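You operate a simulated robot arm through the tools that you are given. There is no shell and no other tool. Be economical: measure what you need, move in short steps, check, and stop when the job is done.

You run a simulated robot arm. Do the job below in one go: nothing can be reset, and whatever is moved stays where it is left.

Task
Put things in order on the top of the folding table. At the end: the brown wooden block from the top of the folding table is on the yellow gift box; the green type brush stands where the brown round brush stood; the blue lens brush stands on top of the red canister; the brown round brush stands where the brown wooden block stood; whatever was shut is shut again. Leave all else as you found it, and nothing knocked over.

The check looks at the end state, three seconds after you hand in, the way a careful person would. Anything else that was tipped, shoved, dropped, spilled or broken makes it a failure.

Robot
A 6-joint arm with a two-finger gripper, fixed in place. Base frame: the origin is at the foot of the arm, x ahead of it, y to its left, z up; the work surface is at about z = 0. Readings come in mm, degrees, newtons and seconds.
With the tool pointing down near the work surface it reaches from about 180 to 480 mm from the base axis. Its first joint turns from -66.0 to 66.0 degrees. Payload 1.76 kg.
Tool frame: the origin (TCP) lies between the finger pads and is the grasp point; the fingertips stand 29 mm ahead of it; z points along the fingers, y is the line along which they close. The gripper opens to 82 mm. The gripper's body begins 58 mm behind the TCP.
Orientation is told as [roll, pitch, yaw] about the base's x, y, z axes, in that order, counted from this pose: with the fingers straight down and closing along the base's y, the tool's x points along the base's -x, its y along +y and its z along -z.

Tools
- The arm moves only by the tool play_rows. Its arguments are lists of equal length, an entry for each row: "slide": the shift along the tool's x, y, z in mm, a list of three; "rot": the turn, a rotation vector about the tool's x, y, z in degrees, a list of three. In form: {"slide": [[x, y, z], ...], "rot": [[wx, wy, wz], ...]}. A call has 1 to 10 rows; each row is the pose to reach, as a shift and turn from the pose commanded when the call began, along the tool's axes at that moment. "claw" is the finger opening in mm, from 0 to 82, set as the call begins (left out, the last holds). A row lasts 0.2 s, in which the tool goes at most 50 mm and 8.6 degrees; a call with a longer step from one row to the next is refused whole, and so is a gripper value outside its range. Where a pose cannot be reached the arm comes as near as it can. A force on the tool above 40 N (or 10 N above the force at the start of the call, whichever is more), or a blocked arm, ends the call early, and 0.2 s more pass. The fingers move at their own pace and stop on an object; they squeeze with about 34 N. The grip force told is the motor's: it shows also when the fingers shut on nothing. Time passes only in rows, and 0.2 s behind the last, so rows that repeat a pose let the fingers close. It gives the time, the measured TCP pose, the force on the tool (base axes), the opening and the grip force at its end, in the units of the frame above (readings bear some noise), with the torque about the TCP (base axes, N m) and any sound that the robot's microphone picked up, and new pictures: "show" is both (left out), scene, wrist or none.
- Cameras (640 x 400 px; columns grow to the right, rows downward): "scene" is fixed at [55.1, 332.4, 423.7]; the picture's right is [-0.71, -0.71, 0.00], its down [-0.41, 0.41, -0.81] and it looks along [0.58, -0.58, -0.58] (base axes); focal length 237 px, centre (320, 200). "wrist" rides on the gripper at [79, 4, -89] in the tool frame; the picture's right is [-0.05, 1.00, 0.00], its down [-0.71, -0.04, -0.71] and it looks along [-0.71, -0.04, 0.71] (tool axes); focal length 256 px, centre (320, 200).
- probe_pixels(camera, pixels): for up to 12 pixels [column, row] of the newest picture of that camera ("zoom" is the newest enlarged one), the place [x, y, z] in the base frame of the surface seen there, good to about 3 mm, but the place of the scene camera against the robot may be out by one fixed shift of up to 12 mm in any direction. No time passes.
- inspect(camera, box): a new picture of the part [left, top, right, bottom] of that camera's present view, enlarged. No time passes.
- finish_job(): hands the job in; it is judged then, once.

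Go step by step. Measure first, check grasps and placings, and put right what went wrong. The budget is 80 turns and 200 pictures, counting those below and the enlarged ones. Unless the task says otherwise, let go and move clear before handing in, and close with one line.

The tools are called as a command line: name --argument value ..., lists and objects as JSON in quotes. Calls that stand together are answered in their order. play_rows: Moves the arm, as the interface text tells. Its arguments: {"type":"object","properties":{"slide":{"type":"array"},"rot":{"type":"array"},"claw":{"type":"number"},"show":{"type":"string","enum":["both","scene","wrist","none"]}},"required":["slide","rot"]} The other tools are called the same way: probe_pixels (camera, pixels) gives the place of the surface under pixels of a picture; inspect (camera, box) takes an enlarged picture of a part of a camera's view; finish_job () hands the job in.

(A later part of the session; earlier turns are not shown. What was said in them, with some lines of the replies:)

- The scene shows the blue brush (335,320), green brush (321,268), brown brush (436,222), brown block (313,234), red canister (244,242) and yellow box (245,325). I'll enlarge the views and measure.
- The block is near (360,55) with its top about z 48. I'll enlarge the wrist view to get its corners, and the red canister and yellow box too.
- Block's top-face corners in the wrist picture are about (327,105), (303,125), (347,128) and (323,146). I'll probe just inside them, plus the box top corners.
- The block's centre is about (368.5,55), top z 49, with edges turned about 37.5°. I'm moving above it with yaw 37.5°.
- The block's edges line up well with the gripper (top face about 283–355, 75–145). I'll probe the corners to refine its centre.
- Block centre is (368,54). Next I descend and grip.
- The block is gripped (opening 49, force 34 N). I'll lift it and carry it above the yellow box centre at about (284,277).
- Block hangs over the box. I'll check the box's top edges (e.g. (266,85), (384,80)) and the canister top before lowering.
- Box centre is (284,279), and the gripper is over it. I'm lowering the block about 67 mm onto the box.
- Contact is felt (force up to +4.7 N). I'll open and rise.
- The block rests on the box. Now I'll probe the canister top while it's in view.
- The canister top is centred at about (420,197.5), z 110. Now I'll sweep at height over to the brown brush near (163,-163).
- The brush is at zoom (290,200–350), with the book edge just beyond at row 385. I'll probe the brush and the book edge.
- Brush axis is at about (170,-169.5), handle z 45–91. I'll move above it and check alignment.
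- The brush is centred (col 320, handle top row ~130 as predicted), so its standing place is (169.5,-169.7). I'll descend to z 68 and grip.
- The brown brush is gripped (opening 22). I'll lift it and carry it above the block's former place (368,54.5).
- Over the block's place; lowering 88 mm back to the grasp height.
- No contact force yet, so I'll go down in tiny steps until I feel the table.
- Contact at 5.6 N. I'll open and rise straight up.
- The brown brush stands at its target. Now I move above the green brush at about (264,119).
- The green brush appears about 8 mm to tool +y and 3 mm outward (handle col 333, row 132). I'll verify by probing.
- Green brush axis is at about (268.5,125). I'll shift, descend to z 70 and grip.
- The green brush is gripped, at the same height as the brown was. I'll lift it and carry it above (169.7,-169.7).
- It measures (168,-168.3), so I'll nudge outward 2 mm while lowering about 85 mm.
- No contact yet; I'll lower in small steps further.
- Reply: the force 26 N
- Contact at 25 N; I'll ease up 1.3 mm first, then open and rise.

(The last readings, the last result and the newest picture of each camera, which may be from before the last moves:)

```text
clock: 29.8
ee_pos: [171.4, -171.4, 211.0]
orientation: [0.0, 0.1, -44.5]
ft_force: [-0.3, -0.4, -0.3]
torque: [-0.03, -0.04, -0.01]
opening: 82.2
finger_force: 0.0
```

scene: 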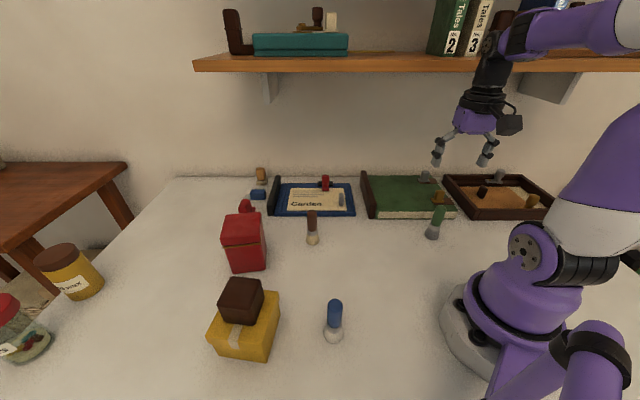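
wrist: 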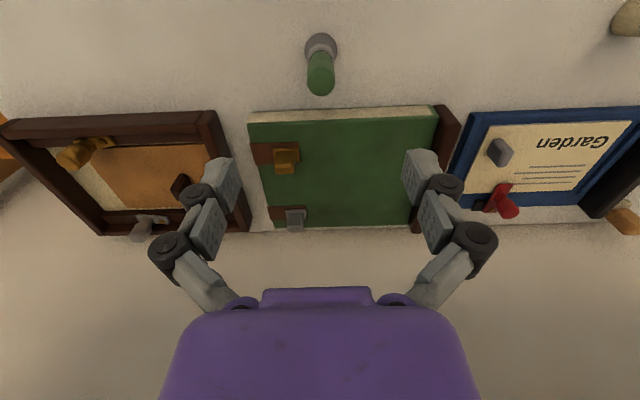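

The green brush stands upright in the brown's old place. Next I sweep at height over to the blue brush near (182,180).

play_rows --slide '[[-0.6, 37.3, 0], [4.9, 75.2, 0], [16.6, 112.5, 0], [34.9, 147, 0], [58.4, 178.5, 0], [87.9, 204.5, 0], [121.7, 224.9, 0], [158.3, 239.8, 0], [196.1, 249.7, 0], [235.1, 252.6, 0]]' --rot '[[0, 0, -8.45], [0, 0, -16.9], [0, 0, -25.35], [0, 0, -33.8], [0, 0, -42.25], [0, 0, -50.7], [0, 0, -59.15], [0, 0, -67.6], [0, 0, -76.05], [0, 0, -84.5]]'

inspect --camera "wrist" --box '[220, 0, 420, 125]'

```text
clock: 32.0
ee_pos: [181.9, 173.7, 209.5]
orientation: [0.0, 0.0, 40.1]
ft_force: [0.6, 0.0, 0.4]
torque: [0.03, -0.04, -0.06]
opening: 82.0
finger_force: 0.0
```

scene: 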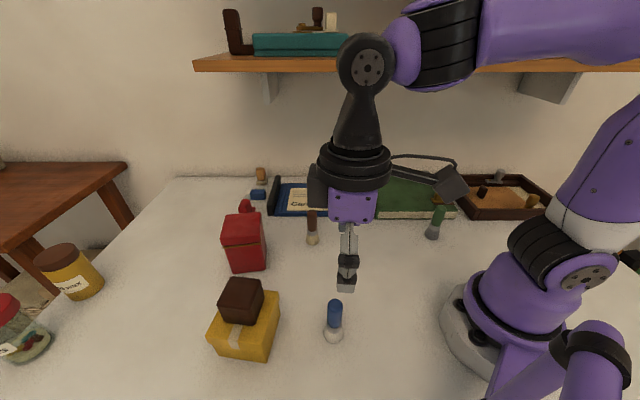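
wrist: 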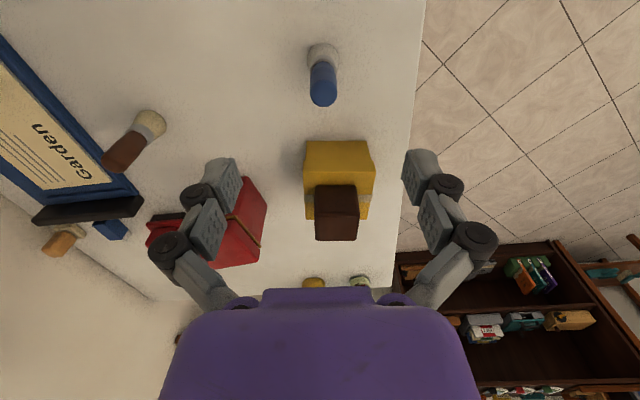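

```text
3.20 times, centred on (320, 62) of wrist
```

zoom: 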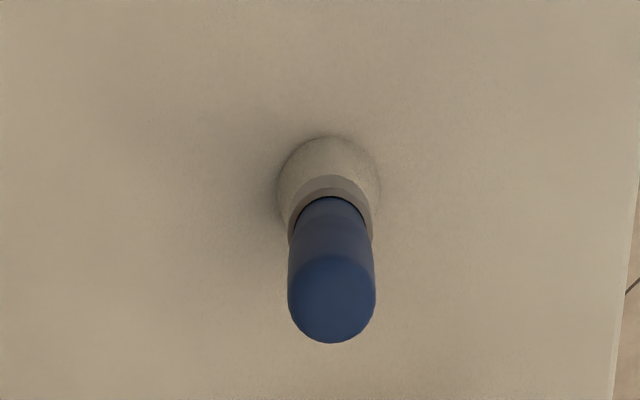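

The blue brush is in view (zoom base (329,185), top (332,300)); I'll probe it.

probe_pixels --camera "zoom" --pixels '[[329, 141], [281, 190], [377, 190], [332, 290], [332, 338], [292, 285], [373, 285], [332, 305]]'

```text
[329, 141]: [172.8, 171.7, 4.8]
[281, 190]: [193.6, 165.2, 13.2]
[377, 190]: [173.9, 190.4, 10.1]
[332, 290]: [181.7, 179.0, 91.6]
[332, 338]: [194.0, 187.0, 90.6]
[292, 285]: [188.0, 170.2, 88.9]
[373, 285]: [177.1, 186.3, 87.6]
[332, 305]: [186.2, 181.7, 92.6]
```

Blue axis is about (184.5,179.5). I'll shift above it and check alignment.

play_rows --slide '[[-3, 1, 30], [-6, 1.7, 67], [-6, 1.7, 67]]' --rot '[[0, 0, 0], [0, 0, 0], [0, 0, 0]]' --show "none"

inspect --camera "wrist" --box '[200, 50, 440, 200]'

```text
clock: 32.8
ee_pos: [184.4, 179.1, 140.9]
orientation: [0.0, -0.1, 40.1]
ft_force: [-0.8, 0.4, 0.0]
torque: [0.01, 0.0, -0.04]
opening: 82.1
finger_force: 0.1
```

```text
2.67 times, centred on (320, 125) of wrist
```

zoom: 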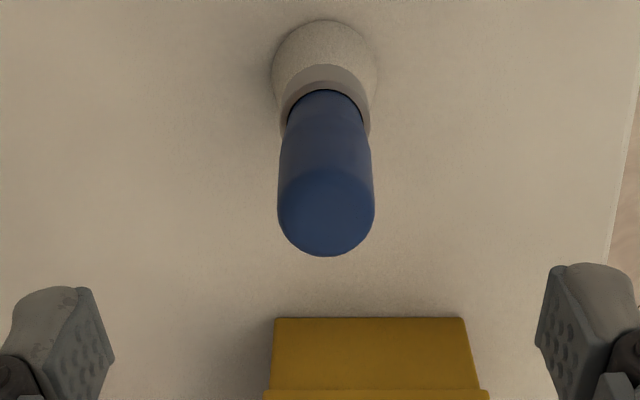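

Aligned to within about 1 mm. I'll descend and grip.

play_rows --slide '[[0, 1, 25], [0, 1, 50], [0, 1, 71], [0, 1, 71]]' --rot '[[0, 0, 0], [0, 0, 0], [0, 0, 0], [0, 0, 0]]' --show "none"

play_rows --slide '[[0, 0, 0], [0, 0, 0], [0, 0, 0]]' --rot '[[0, 0, 0], [0, 0, 0], [0, 0, 0]]' --claw 5 --show "scene"

```text
clock: 33.8
ee_pos: [184.2, 180.1, 69.9]
orientation: [-0.1, 0.0, 39.9]
ft_force: [0.1, -0.1, 1.0]
torque: [-0.01, -0.02, 0.02]
opening: 82.1
finger_force: 0.1
```

```text
clock: 34.6
ee_pos: [184.3, 181.7, 72.0]
orientation: [0.0, -0.2, 40.1]
ft_force: [1.7, 0.0, 15.1]
torque: [0.12, -0.14, 0.0]
opening: 22.0
finger_force: 33.6
```

scene: 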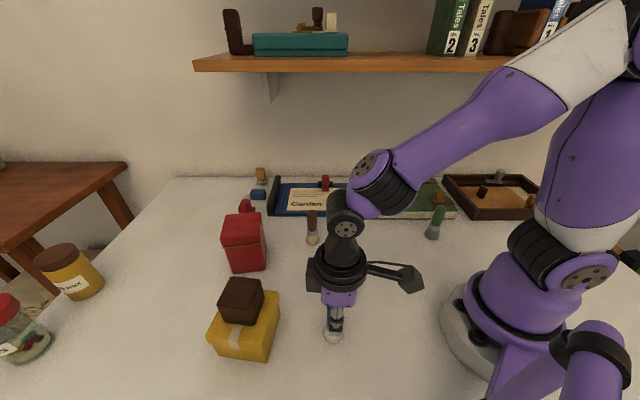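

The blue brush is gripped. I'll lift it 135 mm and carry it toward the canister top centre (420,197.5).

play_rows --slide '[[0, 0, -45], [0, 0, -90], [0, 0, -135], [-32, -23, -135], [-64, -46, -135], [-96, -69, -135], [-128, -92, -135], [-160, -115, -135], [-191.8, -138.1, -135]]' --rot '[[0, 0, 0], [0, 0, 0], [0, 0, 0], [0, 0, 2.5], [0, 0, 5], [0, 0, 7.5], [0, 0, 10], [0, 0, 12.5], [0, 0, 15]]'

```text
clock: 36.6
ee_pos: [395.4, 193.8, 205.3]
orientation: [0.0, 0.1, 26.2]
ft_force: [-1.1, -0.5, -0.4]
torque: [0.01, 0.0, 0.0]
opening: 22.1
finger_force: 34.3
out of reach, approached as far as the arm can: row 9
```

scene: 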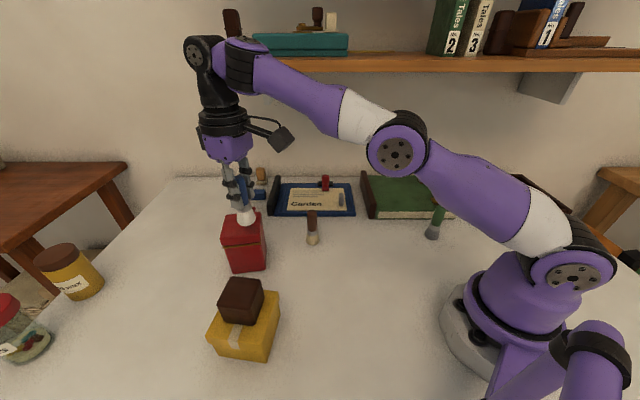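
wrist: 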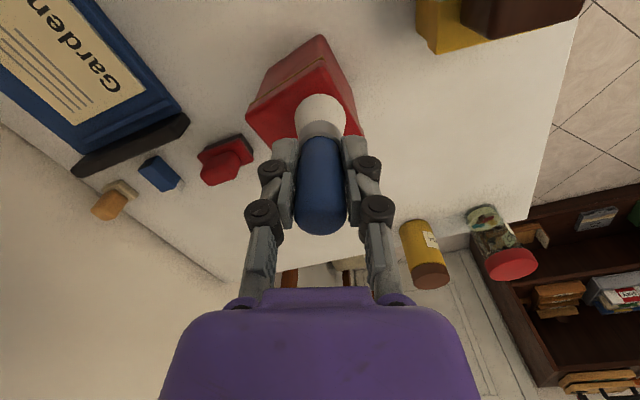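

The arm stops at (395,194), about 25 mm short of the canister centre at this height. I'll lower 14 mm, since reach should grow lower down, and see.

play_rows --slide '[[0, 0, 7], [0, 0, 14], [0, 0, 14]]' --rot '[[0, 0, 0], [0, 0, 0], [0, 0, 0]]' --show "none"

```text
clock: 37.4
ee_pos: [394.0, 193.7, 191.5]
orientation: [0.0, 0.0, 25.0]
ft_force: [0.2, -0.7, 0.3]
torque: [0.0, -0.03, -0.03]
opening: 22.0
finger_force: 34.1
```

Now I'll try sliding out toward the centre at this lower height.

play_rows --slide '[[-6, -1.8, 0], [-12, -3.6, 0], [-18, -5.4, 0], [-25, -7.4, 0], [-25, -7.4, 0]]' --rot '[[0, 0, 0], [0, 0, 0], [0, 0, 0], [0, 0, 0], [0, 0, 0]]'

inspect --camera "scene" --box '[190, 170, 310, 280]'

```text
clock: 38.6
ee_pos: [406.1, 194.2, 188.4]
orientation: [-0.1, 0.1, 25.0]
ft_force: [0.7, 0.3, 0.0]
torque: [-0.01, 0.02, 0.01]
opening: 21.8
finger_force: 34.1
out of reach, approached as far as the arm can: row 2, 3, 4, 5
```

scene: 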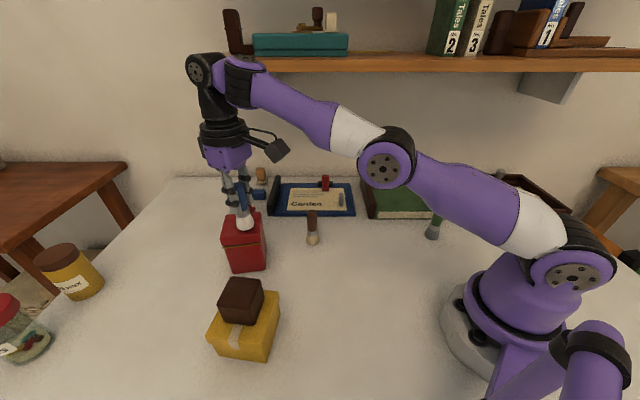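
wrist: 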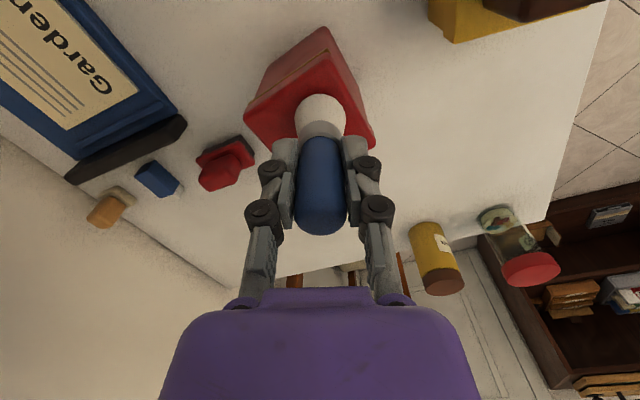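

```text
3.64 times, centred on (250, 225) of scene
```

zoom: 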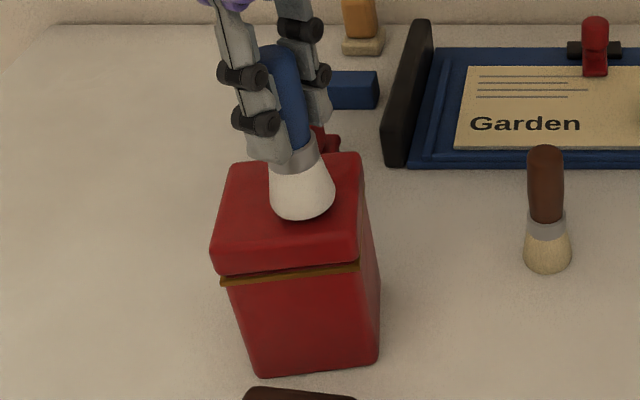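

TCP is at (406,194), so the brush base will sit at least 6 mm inside the lid's edges, which is stable. I'll lower slowly until contact.

play_rows --slide '[[0, 0, 2], [0, 0, 4], [0, 0, 4]]' --rot '[[0, 0, 0], [0, 0, 0], [0, 0, 0]]' --show "none"

```text
clock: 39.4
ee_pos: [406.1, 195.1, 184.0]
orientation: [-0.1, 0.0, 25.0]
ft_force: [-1.1, -0.4, -1.0]
torque: [0.02, 0.02, -0.01]
opening: 21.9
finger_force: 34.9
```

play_rows --slide '[[-3, 0, 0], [-3, 0, 0.7], [-3, 0, 1.4], [-3, 0, 1.4]]' --rot '[[0, 0, 0], [0, 0, 0], [0, 0, 0], [0, 0, 0]]'

inspect --camera "scene" --box '[190, 170, 310, 280]'

```text
clock: 40.4
ee_pos: [408.0, 196.1, 182.4]
orientation: [0.0, -0.1, 24.9]
ft_force: [0.3, 0.8, -0.6]
torque: [0.01, 0.01, 0.01]
opening: 21.9
finger_force: 33.8
```

scene: 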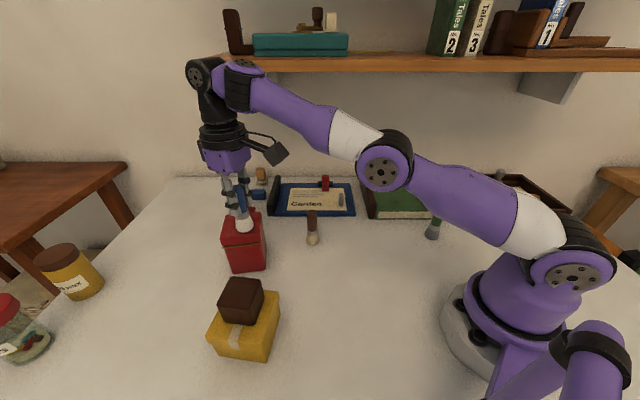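
wrist: 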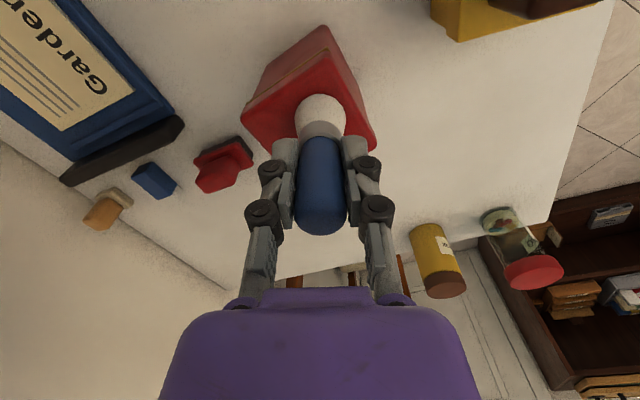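

```text
3.64 times, centred on (250, 225) of scene
```

zoom: 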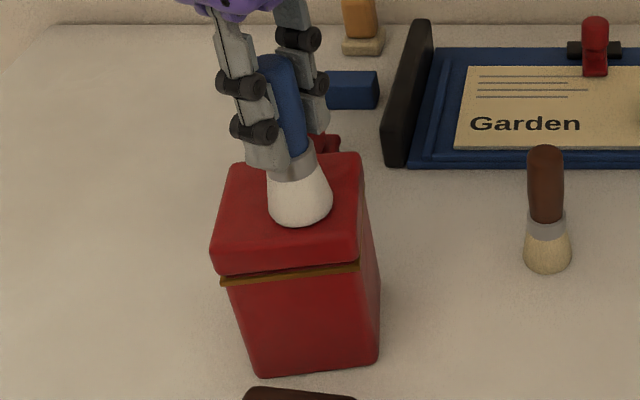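

It accepted the outward move (408,196). I'll go a touch further out and down.

play_rows --slide '[[-3, 0, 0], [-3, 0, 0.6], [-3, 0, 1.2], [-3, 0, 1.2]]' --rot '[[0, 0, 0], [0, 0, 0], [0, 0, 0], [0, 0, 0]]' --show "none"

```text
clock: 41.4
ee_pos: [408.2, 195.4, 180.9]
orientation: [0.0, 0.0, 25.0]
ft_force: [-0.6, -0.1, -0.3]
torque: [-0.02, 0.01, 0.02]
opening: 21.8
finger_force: 34.6
out of reach, approached as far as the arm can: row 1, 2, 3, 4
```

Limit of reach found; from here I'll only lower until contact.

play_rows --slide '[[0, 0, 0.6], [0, 0, 1.2], [0, 0, 1.2]]' --rot '[[0, 0, 0], [0, 0, 0], [0, 0, 0]]' --show "none"

```text
clock: 42.2
ee_pos: [406.9, 194.2, 180.3]
orientation: [0.0, -0.1, 25.0]
ft_force: [-0.7, 0.6, 7.6]
torque: [0.08, -0.04, 0.01]
opening: 22.0
finger_force: 33.3
```

Contact at 7.6 N. I'll open, then retreat inward (tool +x) at the same height, since rising here is out of reach.

play_rows --slide '[[0, 0, 0], [0, 0, 0], [0, 0, 0]]' --rot '[[0, 0, 0], [0, 0, 0], [0, 0, 0]]' --claw 82

inspect --camera "scene" --box '[190, 170, 310, 280]'

```text
clock: 43.0
ee_pos: [408.3, 195.6, 180.0]
orientation: [0.0, 0.0, 25.0]
ft_force: [-0.2, 0.1, -0.4]
torque: [0.0, -0.01, 0.0]
opening: 82.1
finger_force: 0.1
```

scene: 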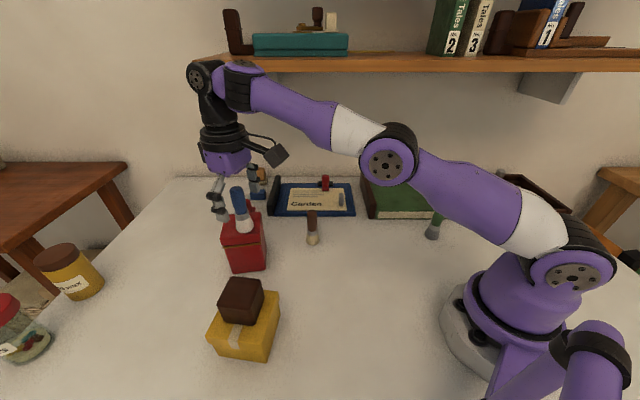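
wrist: 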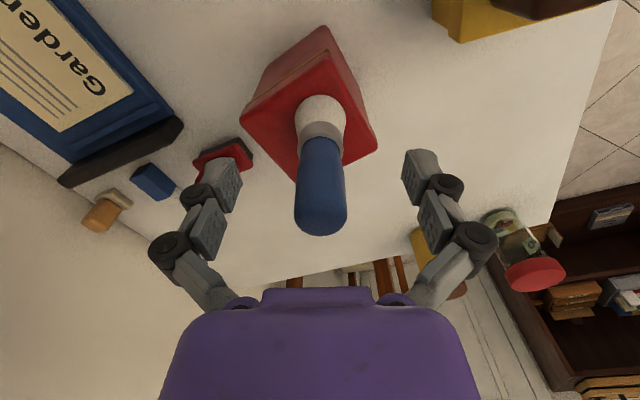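

```text
3.64 times, centred on (250, 225) of scene
```

zoom: 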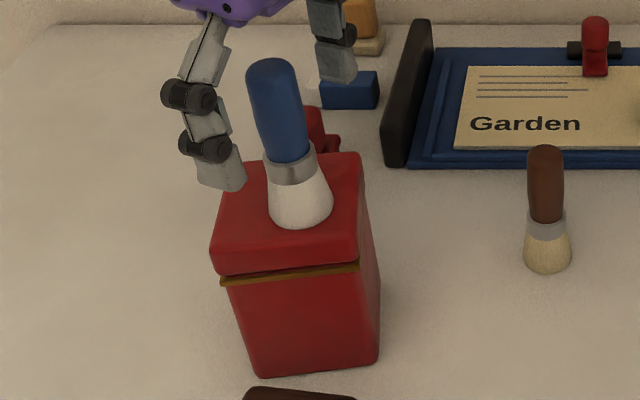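

The blue brush stands free, well on the lid. I'm retreating inward with the open fingers straddling it, then going up.

play_rows --slide '[[15, 0, 0], [35, 0, 0], [60, 0, 0], [90, 0, -20], [110, 0, -60]]' --rot '[[0, 0, 0], [0, 0, 0], [0, 0, 0], [0, 0, 0], [0, 0, 0]]'

inspect --camera "scene" --box '[190, 170, 350, 370]'

inspect --camera "scene" --box '[340, 150, 560, 280]'

```text
clock: 44.2
ee_pos: [306.9, 149.8, 242.0]
orientation: [0.0, -0.1, 25.0]
ft_force: [-1.1, 0.5, 0.3]
torque: [0.0, -0.02, 0.02]
opening: 81.7
finger_force: 0.0
```

scene: 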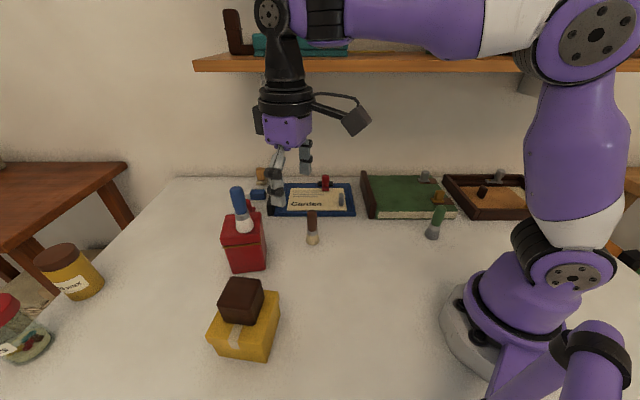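
wrist: 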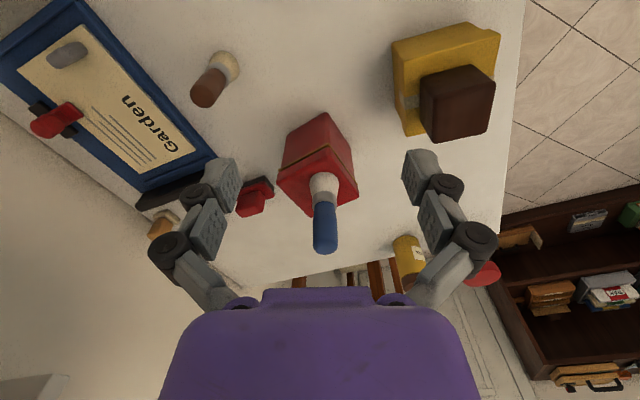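

```text
2.00 times, centred on (270, 270) of scene
```

zoom: 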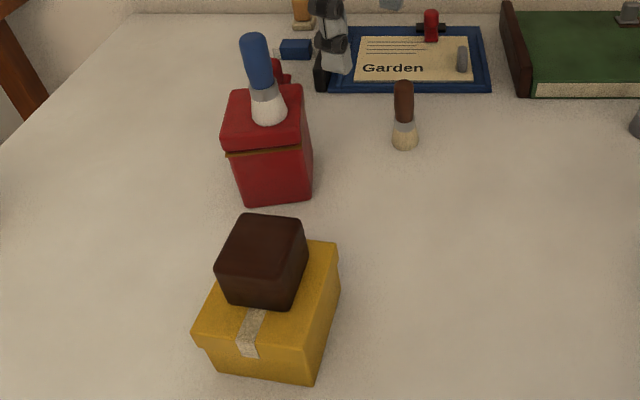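

```text
2.91 times, centred on (450, 215) of scene
```

zoom: 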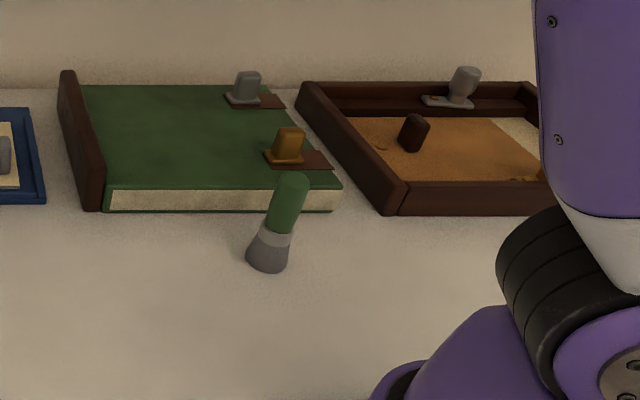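

The pictures show the block on the box, the blue brush on the shut canister, and the brown and green brushes upright in their places. The green sits at the same zoom pixel (268,258) the brown did. The gripper is clear, so I'm handing in.

finish_job

```text
The job is handed in.
```

All four items are in their places, nothing was knocked over, the canister stayed shut throughout, and the job is handed in.
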